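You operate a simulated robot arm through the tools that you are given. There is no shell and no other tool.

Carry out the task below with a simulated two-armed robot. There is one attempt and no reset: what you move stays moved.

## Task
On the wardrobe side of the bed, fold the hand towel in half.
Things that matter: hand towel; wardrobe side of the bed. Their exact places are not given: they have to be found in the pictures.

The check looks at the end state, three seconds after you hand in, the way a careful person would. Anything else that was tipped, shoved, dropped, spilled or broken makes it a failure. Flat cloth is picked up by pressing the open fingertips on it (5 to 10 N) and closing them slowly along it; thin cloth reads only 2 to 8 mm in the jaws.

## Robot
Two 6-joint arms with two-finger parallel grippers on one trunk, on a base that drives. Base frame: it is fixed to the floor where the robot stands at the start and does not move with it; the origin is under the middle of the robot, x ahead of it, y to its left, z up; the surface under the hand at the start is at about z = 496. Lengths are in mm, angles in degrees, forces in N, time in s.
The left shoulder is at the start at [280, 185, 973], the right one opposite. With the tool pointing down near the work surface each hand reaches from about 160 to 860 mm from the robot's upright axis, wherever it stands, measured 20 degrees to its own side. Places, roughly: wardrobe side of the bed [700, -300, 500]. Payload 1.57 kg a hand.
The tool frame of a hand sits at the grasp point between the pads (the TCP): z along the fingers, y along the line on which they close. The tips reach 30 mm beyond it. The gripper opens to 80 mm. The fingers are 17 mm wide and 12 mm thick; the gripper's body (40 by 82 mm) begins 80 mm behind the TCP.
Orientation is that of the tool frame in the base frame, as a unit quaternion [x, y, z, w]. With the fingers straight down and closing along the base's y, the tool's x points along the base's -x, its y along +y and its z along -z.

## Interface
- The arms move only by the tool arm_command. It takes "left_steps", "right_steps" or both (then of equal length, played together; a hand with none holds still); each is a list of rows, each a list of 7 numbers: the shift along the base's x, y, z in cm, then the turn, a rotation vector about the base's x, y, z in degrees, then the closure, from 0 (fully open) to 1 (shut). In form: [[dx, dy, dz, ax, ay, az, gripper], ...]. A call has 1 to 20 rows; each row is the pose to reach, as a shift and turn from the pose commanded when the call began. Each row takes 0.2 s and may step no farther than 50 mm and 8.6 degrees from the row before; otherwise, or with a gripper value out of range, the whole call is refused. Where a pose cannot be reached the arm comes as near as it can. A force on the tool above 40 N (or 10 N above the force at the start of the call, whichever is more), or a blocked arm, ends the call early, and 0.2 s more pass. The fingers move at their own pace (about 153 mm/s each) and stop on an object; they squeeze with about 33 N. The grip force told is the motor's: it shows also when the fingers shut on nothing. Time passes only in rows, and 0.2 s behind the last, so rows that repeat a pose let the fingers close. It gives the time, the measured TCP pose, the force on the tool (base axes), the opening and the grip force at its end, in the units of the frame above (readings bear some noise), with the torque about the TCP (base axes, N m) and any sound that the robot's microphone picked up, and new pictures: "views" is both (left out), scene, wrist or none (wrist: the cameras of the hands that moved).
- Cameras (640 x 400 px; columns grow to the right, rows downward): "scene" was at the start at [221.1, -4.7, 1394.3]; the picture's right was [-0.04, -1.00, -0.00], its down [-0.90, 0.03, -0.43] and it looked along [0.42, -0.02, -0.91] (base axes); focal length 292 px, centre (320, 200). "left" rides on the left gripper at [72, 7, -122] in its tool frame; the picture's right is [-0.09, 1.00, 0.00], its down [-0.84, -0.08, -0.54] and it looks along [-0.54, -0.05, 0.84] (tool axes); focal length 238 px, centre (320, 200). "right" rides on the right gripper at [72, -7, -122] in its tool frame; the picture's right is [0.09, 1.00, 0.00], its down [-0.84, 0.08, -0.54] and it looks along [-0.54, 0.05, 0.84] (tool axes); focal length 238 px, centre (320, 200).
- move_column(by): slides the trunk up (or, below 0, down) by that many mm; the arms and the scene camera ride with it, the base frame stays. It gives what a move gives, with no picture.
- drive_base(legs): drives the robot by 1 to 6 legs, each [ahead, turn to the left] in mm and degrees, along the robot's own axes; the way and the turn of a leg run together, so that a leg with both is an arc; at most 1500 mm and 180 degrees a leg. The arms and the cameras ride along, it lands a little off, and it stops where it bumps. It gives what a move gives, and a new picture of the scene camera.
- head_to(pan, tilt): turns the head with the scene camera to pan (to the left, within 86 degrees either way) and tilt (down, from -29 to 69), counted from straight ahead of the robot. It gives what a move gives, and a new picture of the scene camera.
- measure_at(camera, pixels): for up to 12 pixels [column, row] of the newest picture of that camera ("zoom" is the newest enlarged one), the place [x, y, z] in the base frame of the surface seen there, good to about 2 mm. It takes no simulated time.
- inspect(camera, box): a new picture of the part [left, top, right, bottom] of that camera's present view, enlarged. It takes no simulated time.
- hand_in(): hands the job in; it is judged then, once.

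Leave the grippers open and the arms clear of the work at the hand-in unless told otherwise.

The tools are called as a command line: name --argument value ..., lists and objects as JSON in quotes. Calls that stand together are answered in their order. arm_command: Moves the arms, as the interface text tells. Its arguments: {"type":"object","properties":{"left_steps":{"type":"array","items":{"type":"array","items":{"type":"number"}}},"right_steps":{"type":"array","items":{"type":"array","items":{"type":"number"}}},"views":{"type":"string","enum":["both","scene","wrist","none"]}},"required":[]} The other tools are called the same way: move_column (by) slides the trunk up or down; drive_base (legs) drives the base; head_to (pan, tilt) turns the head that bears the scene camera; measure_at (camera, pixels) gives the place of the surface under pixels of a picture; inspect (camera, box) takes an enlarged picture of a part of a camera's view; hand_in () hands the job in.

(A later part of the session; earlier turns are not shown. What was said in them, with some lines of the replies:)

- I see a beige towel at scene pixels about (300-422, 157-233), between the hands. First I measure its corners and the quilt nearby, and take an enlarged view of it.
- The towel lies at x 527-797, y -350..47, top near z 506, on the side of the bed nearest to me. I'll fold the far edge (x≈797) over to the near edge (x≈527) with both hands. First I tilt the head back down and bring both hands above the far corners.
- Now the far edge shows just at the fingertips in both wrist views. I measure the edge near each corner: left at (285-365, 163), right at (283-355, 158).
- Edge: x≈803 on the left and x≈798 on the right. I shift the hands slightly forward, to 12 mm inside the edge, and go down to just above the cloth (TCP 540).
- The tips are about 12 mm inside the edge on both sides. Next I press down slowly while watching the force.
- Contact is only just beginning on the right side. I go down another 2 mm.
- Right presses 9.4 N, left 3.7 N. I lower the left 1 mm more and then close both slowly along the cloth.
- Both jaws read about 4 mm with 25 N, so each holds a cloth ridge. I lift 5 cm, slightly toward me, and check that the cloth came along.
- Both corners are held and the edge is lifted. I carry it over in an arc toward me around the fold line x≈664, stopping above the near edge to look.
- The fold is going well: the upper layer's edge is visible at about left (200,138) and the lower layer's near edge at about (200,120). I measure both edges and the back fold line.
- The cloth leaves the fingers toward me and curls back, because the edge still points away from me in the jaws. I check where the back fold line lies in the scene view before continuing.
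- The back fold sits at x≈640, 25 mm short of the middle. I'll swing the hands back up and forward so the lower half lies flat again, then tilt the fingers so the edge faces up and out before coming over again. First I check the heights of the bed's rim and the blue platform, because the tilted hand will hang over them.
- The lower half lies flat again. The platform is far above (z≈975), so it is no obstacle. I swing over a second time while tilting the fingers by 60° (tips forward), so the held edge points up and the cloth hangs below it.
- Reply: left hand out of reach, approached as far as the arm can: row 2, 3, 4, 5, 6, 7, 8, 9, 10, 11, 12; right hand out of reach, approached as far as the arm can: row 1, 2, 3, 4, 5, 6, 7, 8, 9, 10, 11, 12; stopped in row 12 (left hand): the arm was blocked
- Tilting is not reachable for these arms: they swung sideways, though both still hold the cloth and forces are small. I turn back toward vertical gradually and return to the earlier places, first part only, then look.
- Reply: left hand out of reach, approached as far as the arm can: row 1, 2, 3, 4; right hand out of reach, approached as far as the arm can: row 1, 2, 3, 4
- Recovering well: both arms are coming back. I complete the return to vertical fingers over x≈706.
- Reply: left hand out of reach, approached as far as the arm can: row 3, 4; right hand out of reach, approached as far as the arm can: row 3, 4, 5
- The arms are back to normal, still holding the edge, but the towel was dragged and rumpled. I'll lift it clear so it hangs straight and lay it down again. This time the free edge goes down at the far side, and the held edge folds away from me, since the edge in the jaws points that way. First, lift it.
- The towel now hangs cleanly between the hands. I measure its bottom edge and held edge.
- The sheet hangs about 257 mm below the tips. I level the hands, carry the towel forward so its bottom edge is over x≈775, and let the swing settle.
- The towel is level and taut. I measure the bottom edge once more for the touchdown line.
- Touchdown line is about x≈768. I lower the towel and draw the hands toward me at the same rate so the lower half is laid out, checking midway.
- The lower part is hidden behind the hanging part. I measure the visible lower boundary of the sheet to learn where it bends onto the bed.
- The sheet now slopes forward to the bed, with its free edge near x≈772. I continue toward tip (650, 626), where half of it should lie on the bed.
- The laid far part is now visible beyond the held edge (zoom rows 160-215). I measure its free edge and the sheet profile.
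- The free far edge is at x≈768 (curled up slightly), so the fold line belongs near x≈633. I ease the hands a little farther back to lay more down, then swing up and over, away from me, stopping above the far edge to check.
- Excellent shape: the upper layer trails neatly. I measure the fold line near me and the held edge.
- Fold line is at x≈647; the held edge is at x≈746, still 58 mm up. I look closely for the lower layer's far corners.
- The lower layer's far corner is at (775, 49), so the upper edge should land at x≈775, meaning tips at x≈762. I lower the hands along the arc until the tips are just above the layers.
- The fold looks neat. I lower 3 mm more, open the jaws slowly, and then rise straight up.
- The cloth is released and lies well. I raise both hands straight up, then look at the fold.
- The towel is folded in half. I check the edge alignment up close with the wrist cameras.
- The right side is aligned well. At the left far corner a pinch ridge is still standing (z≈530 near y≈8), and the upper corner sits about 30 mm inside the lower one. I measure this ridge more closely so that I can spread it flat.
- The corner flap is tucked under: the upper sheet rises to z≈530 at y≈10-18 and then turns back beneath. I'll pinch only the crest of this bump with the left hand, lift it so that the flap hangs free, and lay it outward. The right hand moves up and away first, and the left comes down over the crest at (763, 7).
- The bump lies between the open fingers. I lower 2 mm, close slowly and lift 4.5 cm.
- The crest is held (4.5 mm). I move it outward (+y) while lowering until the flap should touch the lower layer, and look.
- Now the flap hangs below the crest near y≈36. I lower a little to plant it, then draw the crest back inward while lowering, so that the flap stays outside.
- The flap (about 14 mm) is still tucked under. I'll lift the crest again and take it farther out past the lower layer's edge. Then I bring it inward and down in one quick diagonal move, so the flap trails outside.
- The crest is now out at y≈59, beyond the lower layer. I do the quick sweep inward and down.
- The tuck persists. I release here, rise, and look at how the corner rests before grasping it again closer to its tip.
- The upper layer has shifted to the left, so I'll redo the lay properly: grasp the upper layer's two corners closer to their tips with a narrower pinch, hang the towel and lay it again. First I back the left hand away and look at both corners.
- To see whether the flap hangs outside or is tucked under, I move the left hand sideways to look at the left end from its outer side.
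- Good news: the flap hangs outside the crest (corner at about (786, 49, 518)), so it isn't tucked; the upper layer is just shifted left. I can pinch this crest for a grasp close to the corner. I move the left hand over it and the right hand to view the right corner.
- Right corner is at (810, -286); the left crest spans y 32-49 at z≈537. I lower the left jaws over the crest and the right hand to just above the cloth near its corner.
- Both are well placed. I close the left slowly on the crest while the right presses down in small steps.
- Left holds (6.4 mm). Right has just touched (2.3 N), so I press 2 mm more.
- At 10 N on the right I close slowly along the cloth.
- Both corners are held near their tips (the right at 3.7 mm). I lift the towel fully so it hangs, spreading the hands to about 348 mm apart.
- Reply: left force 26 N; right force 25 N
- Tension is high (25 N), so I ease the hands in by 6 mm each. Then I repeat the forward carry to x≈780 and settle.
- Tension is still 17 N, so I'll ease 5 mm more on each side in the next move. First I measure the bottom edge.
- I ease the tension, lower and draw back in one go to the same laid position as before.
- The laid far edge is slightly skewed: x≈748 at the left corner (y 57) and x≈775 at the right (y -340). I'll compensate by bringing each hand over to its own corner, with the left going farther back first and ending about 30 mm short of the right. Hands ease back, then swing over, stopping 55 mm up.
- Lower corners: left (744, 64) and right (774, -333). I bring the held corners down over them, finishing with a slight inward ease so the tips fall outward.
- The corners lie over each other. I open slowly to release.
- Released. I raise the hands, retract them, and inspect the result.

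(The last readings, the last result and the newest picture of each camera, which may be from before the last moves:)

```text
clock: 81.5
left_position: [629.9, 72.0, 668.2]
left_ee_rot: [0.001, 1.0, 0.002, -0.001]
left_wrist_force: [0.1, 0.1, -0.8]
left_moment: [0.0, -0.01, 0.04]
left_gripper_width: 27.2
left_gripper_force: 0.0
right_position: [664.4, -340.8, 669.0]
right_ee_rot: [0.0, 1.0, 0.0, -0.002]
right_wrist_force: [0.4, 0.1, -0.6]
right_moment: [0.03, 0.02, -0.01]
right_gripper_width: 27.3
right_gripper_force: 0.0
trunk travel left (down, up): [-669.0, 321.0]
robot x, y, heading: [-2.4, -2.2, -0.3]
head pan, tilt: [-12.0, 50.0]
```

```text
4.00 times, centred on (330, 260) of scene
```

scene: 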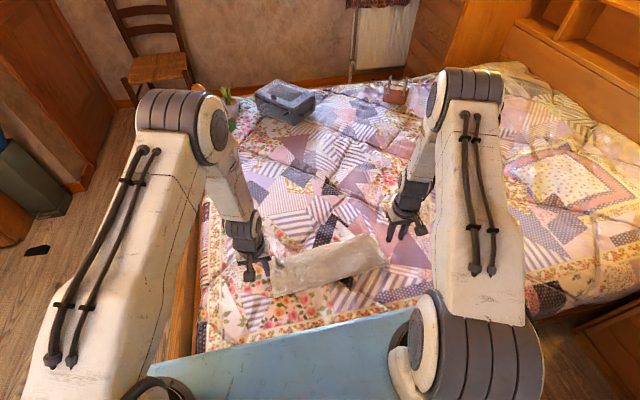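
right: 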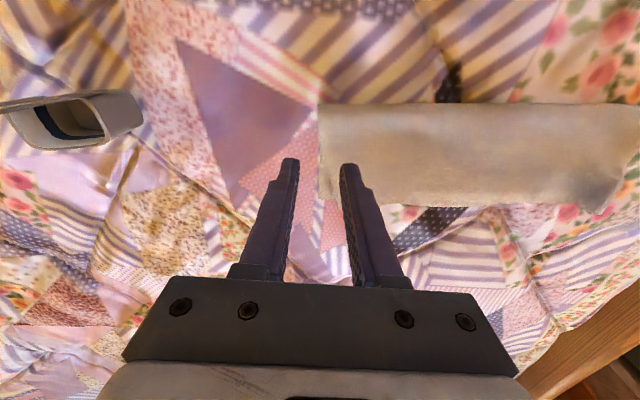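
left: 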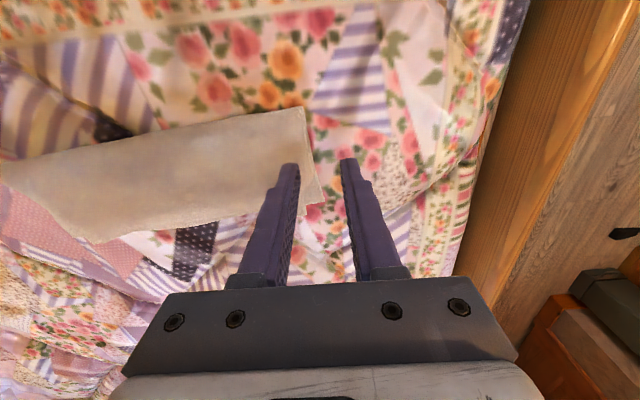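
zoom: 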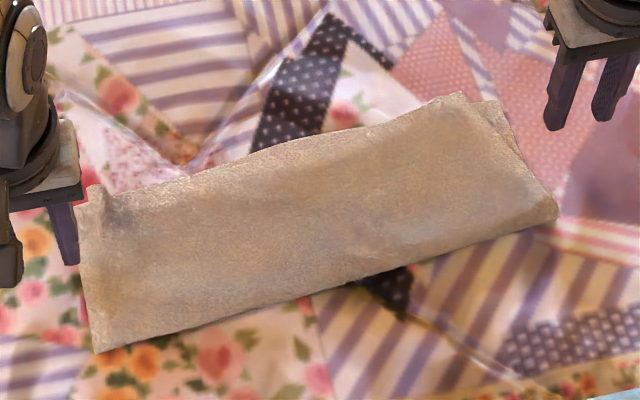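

Much better: both corners are within about 20 mm of the lower ones, and the fold is neat. I measure the corners and look for remaining bumps.

measure_at --camera "scene" --pixels '[[274, 258], [278, 261], [290, 257], [310, 250], [340, 241], [362, 236], [366, 237], [374, 238], [388, 264], [275, 296], [330, 262], [330, 278]]'

arm_command --left_steps '[[-2, 4, 0, 0, 0, 0, 0.66], [-3, 8, -2, 0, 0, 0, 0.66], [-3, 11, -4, 0, 0, 0, 0.66], [-2, 13, -6, 0, 0, 0, 0.66], [0, 13, -8, 0, 0, 0, 0.66], [1, 13, -8, 0, 0, 0, 0.66]]' --right_steps '[[-2, -4, 0, 0, 0, 0, 0.66], [-3, -8, -2, 0, 0, 0, 0.66], [-3, -11, -4, 0, 0, 0, 0.66], [-2, -13, -6, 0, 0, 0, 0.66], [0, -13, -8, 0, 0, 0, 0.66], [1, -13, -8, 0, 0, 0, 0.66]]'

inspect --camera "scene" --box '[250, 210, 410, 310]'

inspect --camera "left" --box '[40, 100, 280, 260]'

inspect --camera "right" --box '[360, 80, 600, 240]'

```text
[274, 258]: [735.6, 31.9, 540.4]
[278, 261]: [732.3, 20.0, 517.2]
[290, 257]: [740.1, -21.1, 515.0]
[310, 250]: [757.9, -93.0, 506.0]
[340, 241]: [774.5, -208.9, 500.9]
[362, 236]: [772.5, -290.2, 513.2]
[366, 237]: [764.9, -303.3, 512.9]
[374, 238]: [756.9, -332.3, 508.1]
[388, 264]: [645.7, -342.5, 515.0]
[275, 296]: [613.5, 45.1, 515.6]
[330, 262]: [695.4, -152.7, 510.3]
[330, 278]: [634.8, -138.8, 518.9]
```

```text
clock: 82.8
left_position: [638.6, 199.4, 585.8]
left_ee_rot: [0.001, 1.0, 0.0, -0.001]
left_wrist_force: [-0.2, 0.4, 0.2]
left_moment: [-0.03, 0.01, -0.01]
left_gripper_width: 27.2
left_gripper_force: 0.1
right_position: [674.5, -469.2, 589.5]
right_ee_rot: [0.001, 1.0, 0.0, 0.0]
right_wrist_force: [-0.2, 0.2, -0.7]
right_moment: [0.01, -0.04, 0.02]
right_gripper_width: 27.4
right_gripper_force: 0.0
trunk travel left (down, up): [-669.0, 321.0]
robot x, y, heading: [-2.2, -1.1, -0.2]
head pan, tilt: [-12.0, 50.0]
```

scene: 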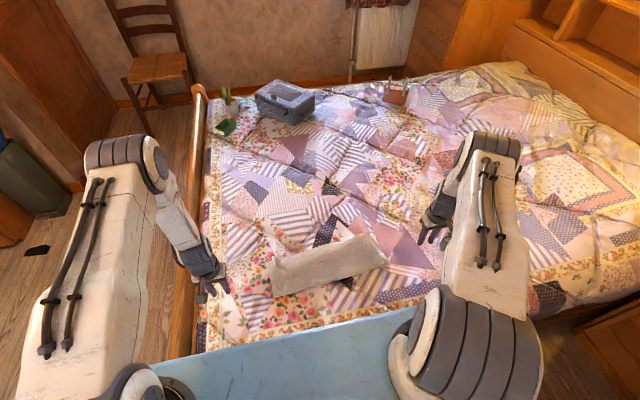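
right: 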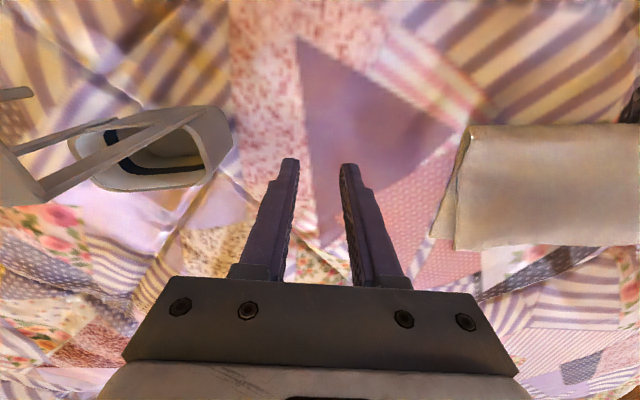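
left: 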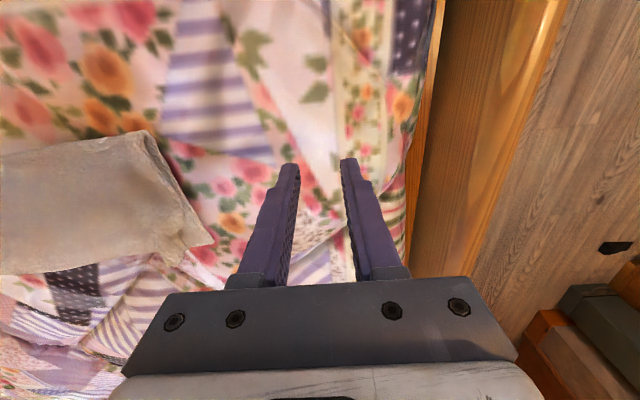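

```text
4.00 times, centred on (330, 260) of scene
```

zoom: 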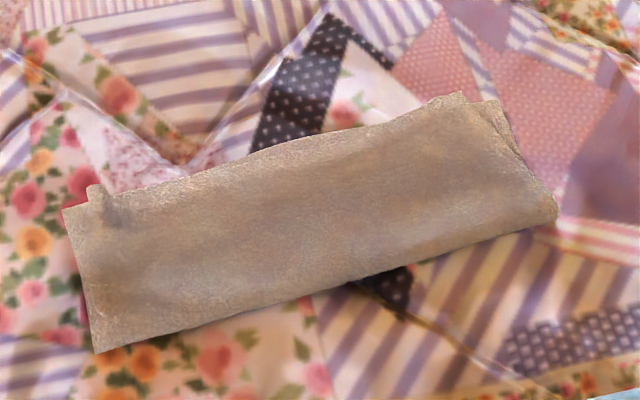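

```text
2.50 times, centred on (160, 180) of left
```

zoom: 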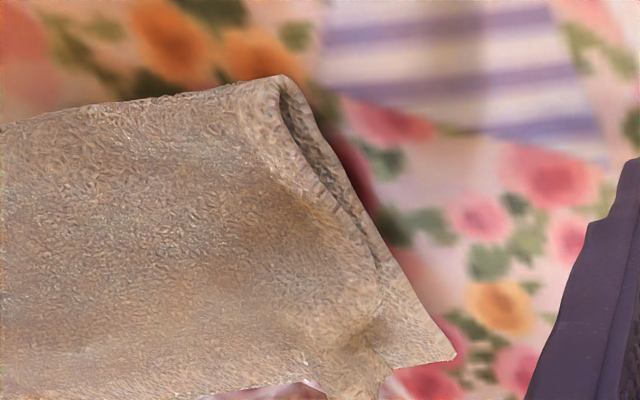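

```text
2.50 times, centred on (480, 160) of right
```

zoom: 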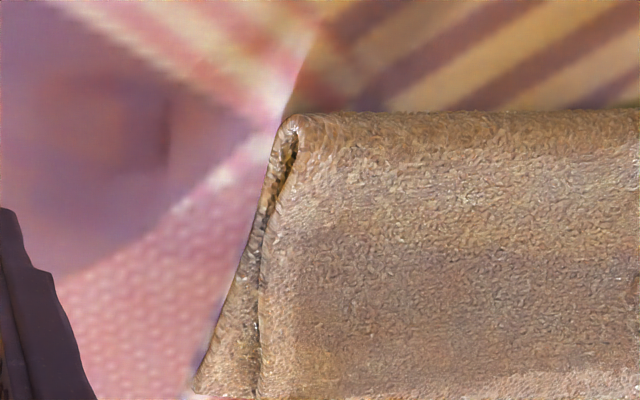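

The fold is neat; only a small standing pinch remains at the left far corner. I look at it closer to see whether its tip hangs outside.

inspect --camera "left" --box '[150, 200, 230, 260]'

measure_at --camera "left" --pixels '[[185, 250], [190, 252], [180, 240], [186, 240], [190, 245], [195, 240], [205, 242], [175, 232], [170, 245], [180, 255], [160, 240], [188, 228]]'

```text
6.67 times, centred on (190, 230) of left
```

zoom: 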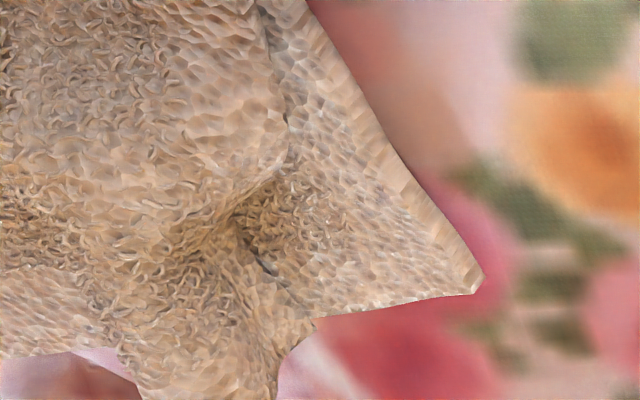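

```text
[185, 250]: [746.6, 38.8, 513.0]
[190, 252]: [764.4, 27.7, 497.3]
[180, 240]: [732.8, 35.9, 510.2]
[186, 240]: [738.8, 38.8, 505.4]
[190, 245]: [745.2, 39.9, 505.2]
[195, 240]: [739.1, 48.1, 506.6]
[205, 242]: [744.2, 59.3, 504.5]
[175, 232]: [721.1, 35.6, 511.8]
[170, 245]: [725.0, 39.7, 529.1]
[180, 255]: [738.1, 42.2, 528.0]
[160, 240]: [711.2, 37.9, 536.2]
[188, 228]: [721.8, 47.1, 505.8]
```

The tip hangs down just outside the standing ridge (ridge y≈30-42, z≈535). I'll come down with closed fingers on its inner side and push it gently outward so that it lies flat.

arm_command --left_steps '[[2, -3, 3, 0, 0, 0, 0.8], [4, -7, 5, 0, 0, 0, 1], [6, -11, 5, 0, 0, 0, 1], [8, -15, 5, 0, 0, 0, 1], [9.6, -18.9, 5, 0, 0, 0, 1], [9.6, -18.9, 2, 0, 0, 0, 1], [9.6, -18.9, -1, 0, 0, 0, 1], [9.6, -18.9, -3, 0, 0, 0, 1], [9.6, -18.9, -3.7, 0, 0, 0, 1], [9.6, -18.9, -3.7, 0, 0, 0, 1]]' --views "wrist"

inspect --camera "left" --box '[260, 80, 420, 200]'

```text
clock: 85.0
left_position: [735.6, 8.3, 551.5]
left_ee_rot: [0.0, 1.0, 0.002, -0.001]
left_wrist_force: [0.3, -1.5, 0.4]
left_moment: [0.0, -0.04, -0.02]
left_gripper_width: 0.3
left_gripper_force: 20.9
right_position: [672.6, -470.6, 589.1]
right_ee_rot: [0.001, 1.0, 0.0, -0.001]
right_wrist_force: [-0.1, 0.3, -0.3]
right_moment: [0.04, -0.02, 0.0]
right_gripper_width: 27.0
right_gripper_force: 0.2
trunk travel left (down, up): [-669.0, 321.0]
robot x, y, heading: [-1.3, -0.9, 0.0]
head pan, tilt: [-12.0, 50.0]
```

left: 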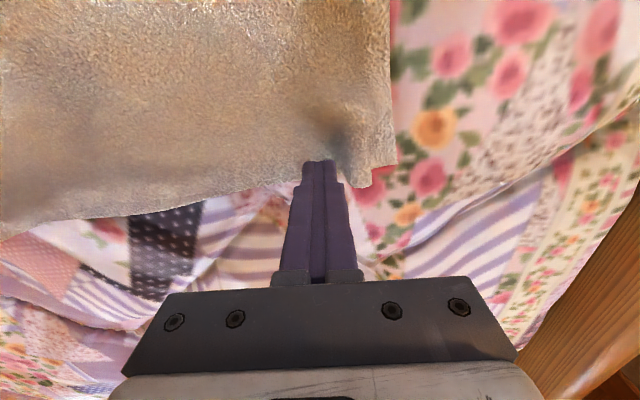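

```text
3.33 times, centred on (340, 140) of left
```

zoom: 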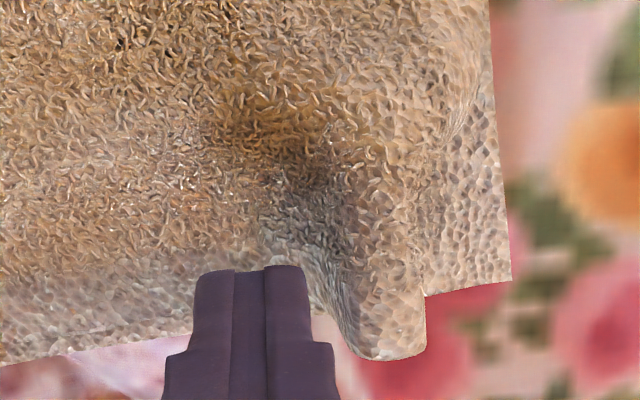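

The fingers stand just inside the ridge. I push it outward 28 mm slowly.

arm_command --left_steps '[[0, 0.4, 0, 0, 0, 0, 1], [0, 0.8, -0.1, 0, 0, 0, 1], [0, 1.2, -0.2, 0, 0, 0, 1], [0, 1.6, -0.2, 0, 0, 0, 1], [0, 2.0, -0.2, 0, 0, 0, 1], [0, 2.4, -0.2, 0, 0, 0, 1], [0, 2.8, -0.2, 0, 0, 0, 1]]' --views "wrist"

inspect --camera "left" --box '[260, 80, 420, 200]'

```text
clock: 86.7
left_position: [734.8, 36.4, 547.9]
left_ee_rot: [0.001, 1.0, 0.002, -0.001]
left_wrist_force: [0.2, -0.1, -0.6]
left_moment: [0.03, 0.02, 0.01]
left_gripper_width: 0.1
left_gripper_force: 21.9
right_position: [674.0, -469.7, 590.4]
right_ee_rot: [0.001, 1.0, 0.0, -0.001]
right_wrist_force: [0.3, -0.3, -0.7]
right_moment: [0.0, -0.02, -0.02]
right_gripper_width: 27.4
right_gripper_force: 0.0
trunk travel left (down, up): [-669.0, 321.0]
robot x, y, heading: [-0.9, -1.1, 0.3]
head pan, tilt: [-12.0, 50.0]
```

left: 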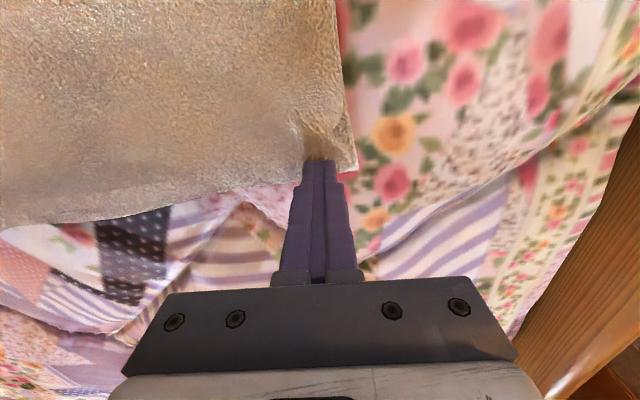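

```text
3.33 times, centred on (340, 140) of left
```

zoom: 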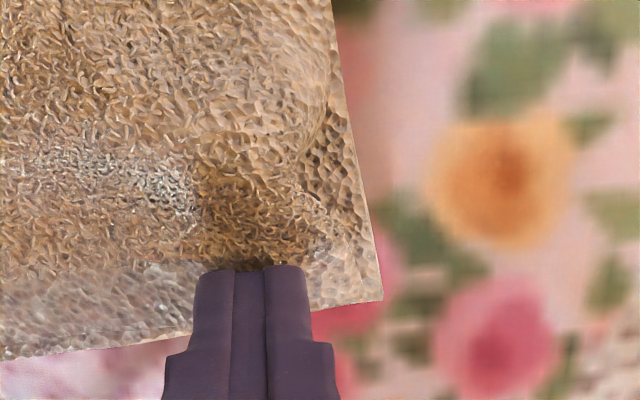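

The ridge has toppled outward. I press lightly down here to flatten it, then lift away.

arm_command --left_steps '[[0, 0.1, -0.2, 0, 0, 0, 1], [0, 0.2, -0.4, 0, 0, 0, 1], [0, 0.3, -0.6, 0, 0, 0, 1], [0, 0.4, -0.8, 0, 0, 0, 1], [0, 0.4, -0.8, 0, 0, 0, 1], [0, 0.4, 0.5, 0, 0, 0, 1], [0, 0.4, 3, 0, 0, 0, 1], [0, 0.4, 7, 0, 0, 0, 1], [-2, 2, 10, 0, 0, 0, 0.7], [-5, 5, 10, 0, 0, 0, 0.7], [-8, 8, 8, 0, 0, 0, 0.7], [-9.5, 11, 6, 0, 0, 0, 0.7], [-9.5, 14, 4, 0, 0, 0, 0.7], [-9.5, 16, 4, 0, 0, 0, 0.7]]'

inspect --camera "left" --box '[100, 140, 260, 260]'

inspect --camera "scene" --box '[250, 210, 410, 310]'

```text
clock: 89.7
left_position: [637.9, 199.5, 587.6]
left_ee_rot: [0.001, 1.0, 0.001, -0.001]
left_wrist_force: [0.8, -0.2, -0.2]
left_moment: [-0.02, 0.01, 0.04]
left_gripper_width: 24.1
left_gripper_force: 0.2
right_position: [673.8, -469.7, 588.6]
right_ee_rot: [0.0, 1.0, 0.001, -0.001]
right_wrist_force: [0.2, 0.6, -0.1]
right_moment: [0.01, 0.01, -0.01]
right_gripper_width: 27.1
right_gripper_force: 0.1
trunk travel left (down, up): [-669.0, 321.0]
robot x, y, heading: [-0.1, 3.9, -0.1]
head pan, tilt: [-12.0, 50.0]
```

scene: 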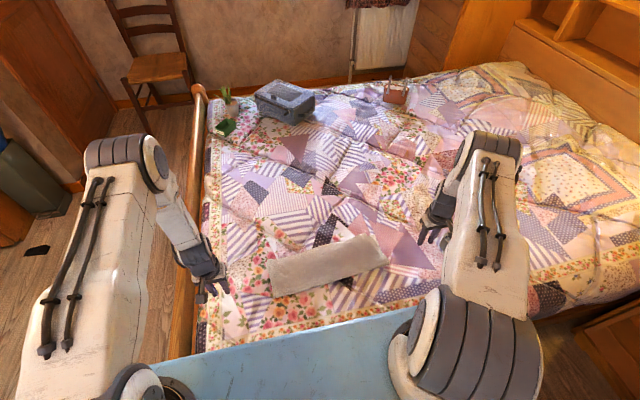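
left: 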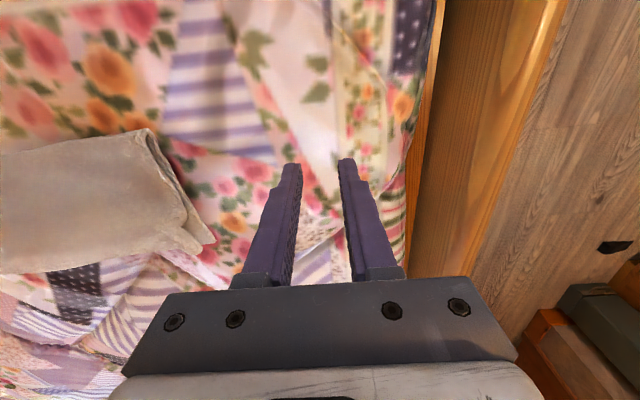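

```text
3.33 times, centred on (180, 200) of left
```

zoom: 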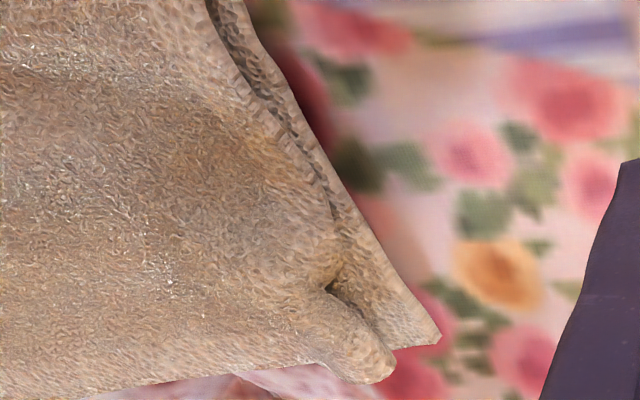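

```text
4.00 times, centred on (330, 260) of scene
```

zoom: 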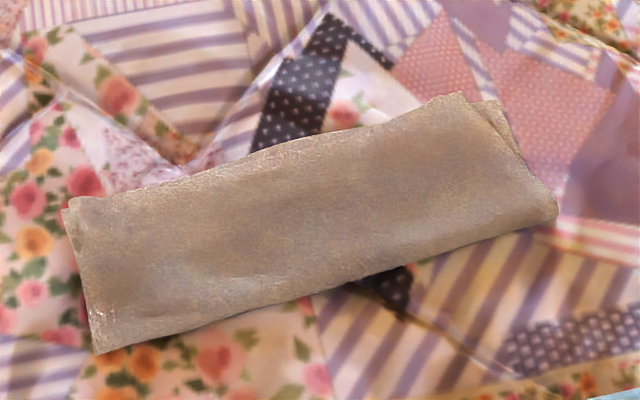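

The left corner is now flat and aligned. I check the right corner more closely from its outer side.

inspect --camera "right" --box '[410, 110, 550, 260]'

measure_at --camera "right" --pixels '[[434, 234], [445, 236], [457, 245], [470, 247], [456, 230], [458, 200], [470, 230], [500, 245], [490, 200], [470, 130], [465, 150], [448, 200]]'

```text
2.67 times, centred on (480, 185) of right
```

zoom: 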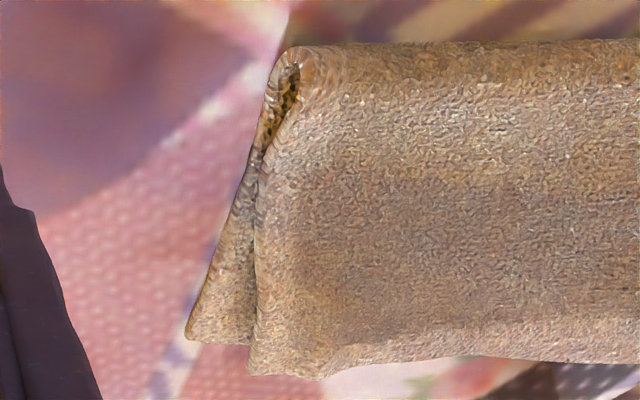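

```text
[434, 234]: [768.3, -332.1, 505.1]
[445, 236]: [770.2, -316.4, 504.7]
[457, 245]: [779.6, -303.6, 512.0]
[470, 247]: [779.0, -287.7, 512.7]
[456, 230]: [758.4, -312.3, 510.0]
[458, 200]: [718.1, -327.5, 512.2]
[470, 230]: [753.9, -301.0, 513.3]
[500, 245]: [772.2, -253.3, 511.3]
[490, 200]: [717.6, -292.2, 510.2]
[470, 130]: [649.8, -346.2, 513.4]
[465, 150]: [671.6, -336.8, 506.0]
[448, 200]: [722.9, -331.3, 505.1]
```

The right upper corner lies flat and open, only about 27 mm inside the lower one; the far edges match within about 10 mm and the fold is clean. I take both arms clear, upward and outward, and open the grippers fully.

arm_command --left_steps '[[0, 0.5, 2, 0, 0, 0, 0.4], [-1, 1, 5, 0, 0, 0, 0], [-3, 1, 8, 0, 0, 0, 0], [-6, 1, 10, 0, 0, 0, 0], [-9, 1, 10, 0, 0, 0, 0], [-9, 1, 10, 0, 0, 0, 0]]' --right_steps '[[0, -0.5, 2, 0, 0, 0, 0.4], [-1, -1, 5, 0, 0, 0, 0], [-4, -1, 8, 0, 0, 0, 0], [-8, -1, 10, 0, 0, 0, 0], [-12, -1, 10, 0, 0, 0, 0], [-12, -1, 10, 0, 0, 0, 0]]'

inspect --camera "scene" --box '[250, 210, 410, 310]'

```text
clock: 91.0
left_position: [549.2, 208.7, 688.5]
left_ee_rot: [0.0, 1.0, 0.001, -0.001]
left_wrist_force: [-0.3, -0.8, 0.2]
left_moment: [-0.01, 0.0, 0.01]
left_gripper_width: 79.7
left_gripper_force: 0.1
right_position: [552.9, -478.6, 688.2]
right_ee_rot: [0.001, 1.0, 0.0, -0.001]
right_wrist_force: [0.0, -0.1, -0.4]
right_moment: [0.0, -0.02, 0.01]
right_gripper_width: 80.1
right_gripper_force: 0.1
trunk travel left (down, up): [-669.0, 321.0]
robot x, y, heading: [0.3, -1.5, 0.0]
head pan, tilt: [-12.0, 50.0]
```

scene: 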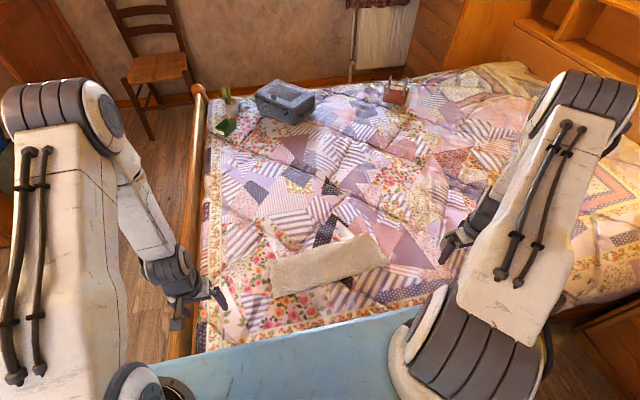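
right: 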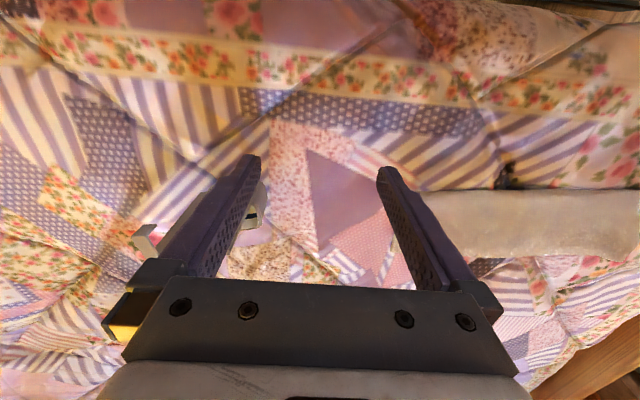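
left: 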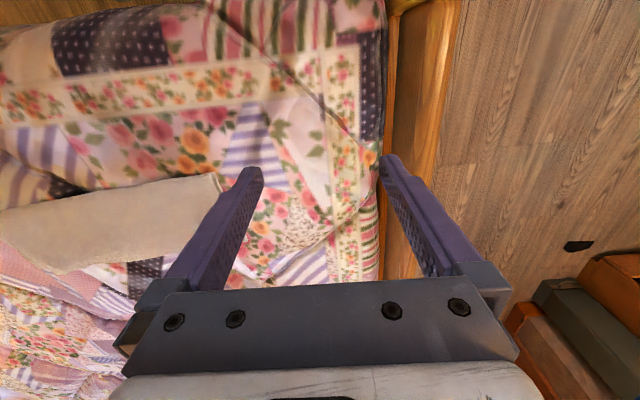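

```text
4.00 times, centred on (330, 260) of scene
```

zoom: 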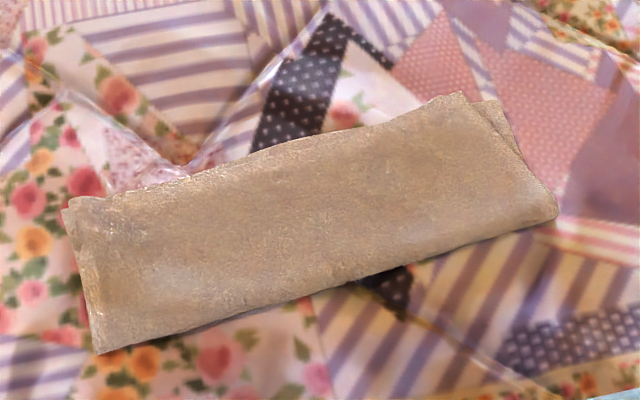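

The towel lies folded in half on the near side of the bed. Nothing else in view has moved, and both arms are clear with open grippers. I hand in.

hand_in

```text
The job is handed in.
```

I folded the hand towel in half on the wardrobe side of the bed, near where it started, and handed the job in. I haven't seen the result of the check.

- **Fold:** the far edges of the two layers match within about 10 mm. The left far corner lies flat and lined up. The right upper corner lies flat but sits about 27 mm inside the lower one.
- **Position:** the towel now sits about 4 degrees askew and a little shifted from its starting place.
- **Along the way:** the first fold did not work. A finger tilt the arms could not reach dragged and rumpled the towel. I lifted it and laid it out twice more before the fold came out neat.
- **Surroundings:** in the last picture the other things on the bed and in the room look undisturbed. Both arms are clear of the towel with the grippers fully open.
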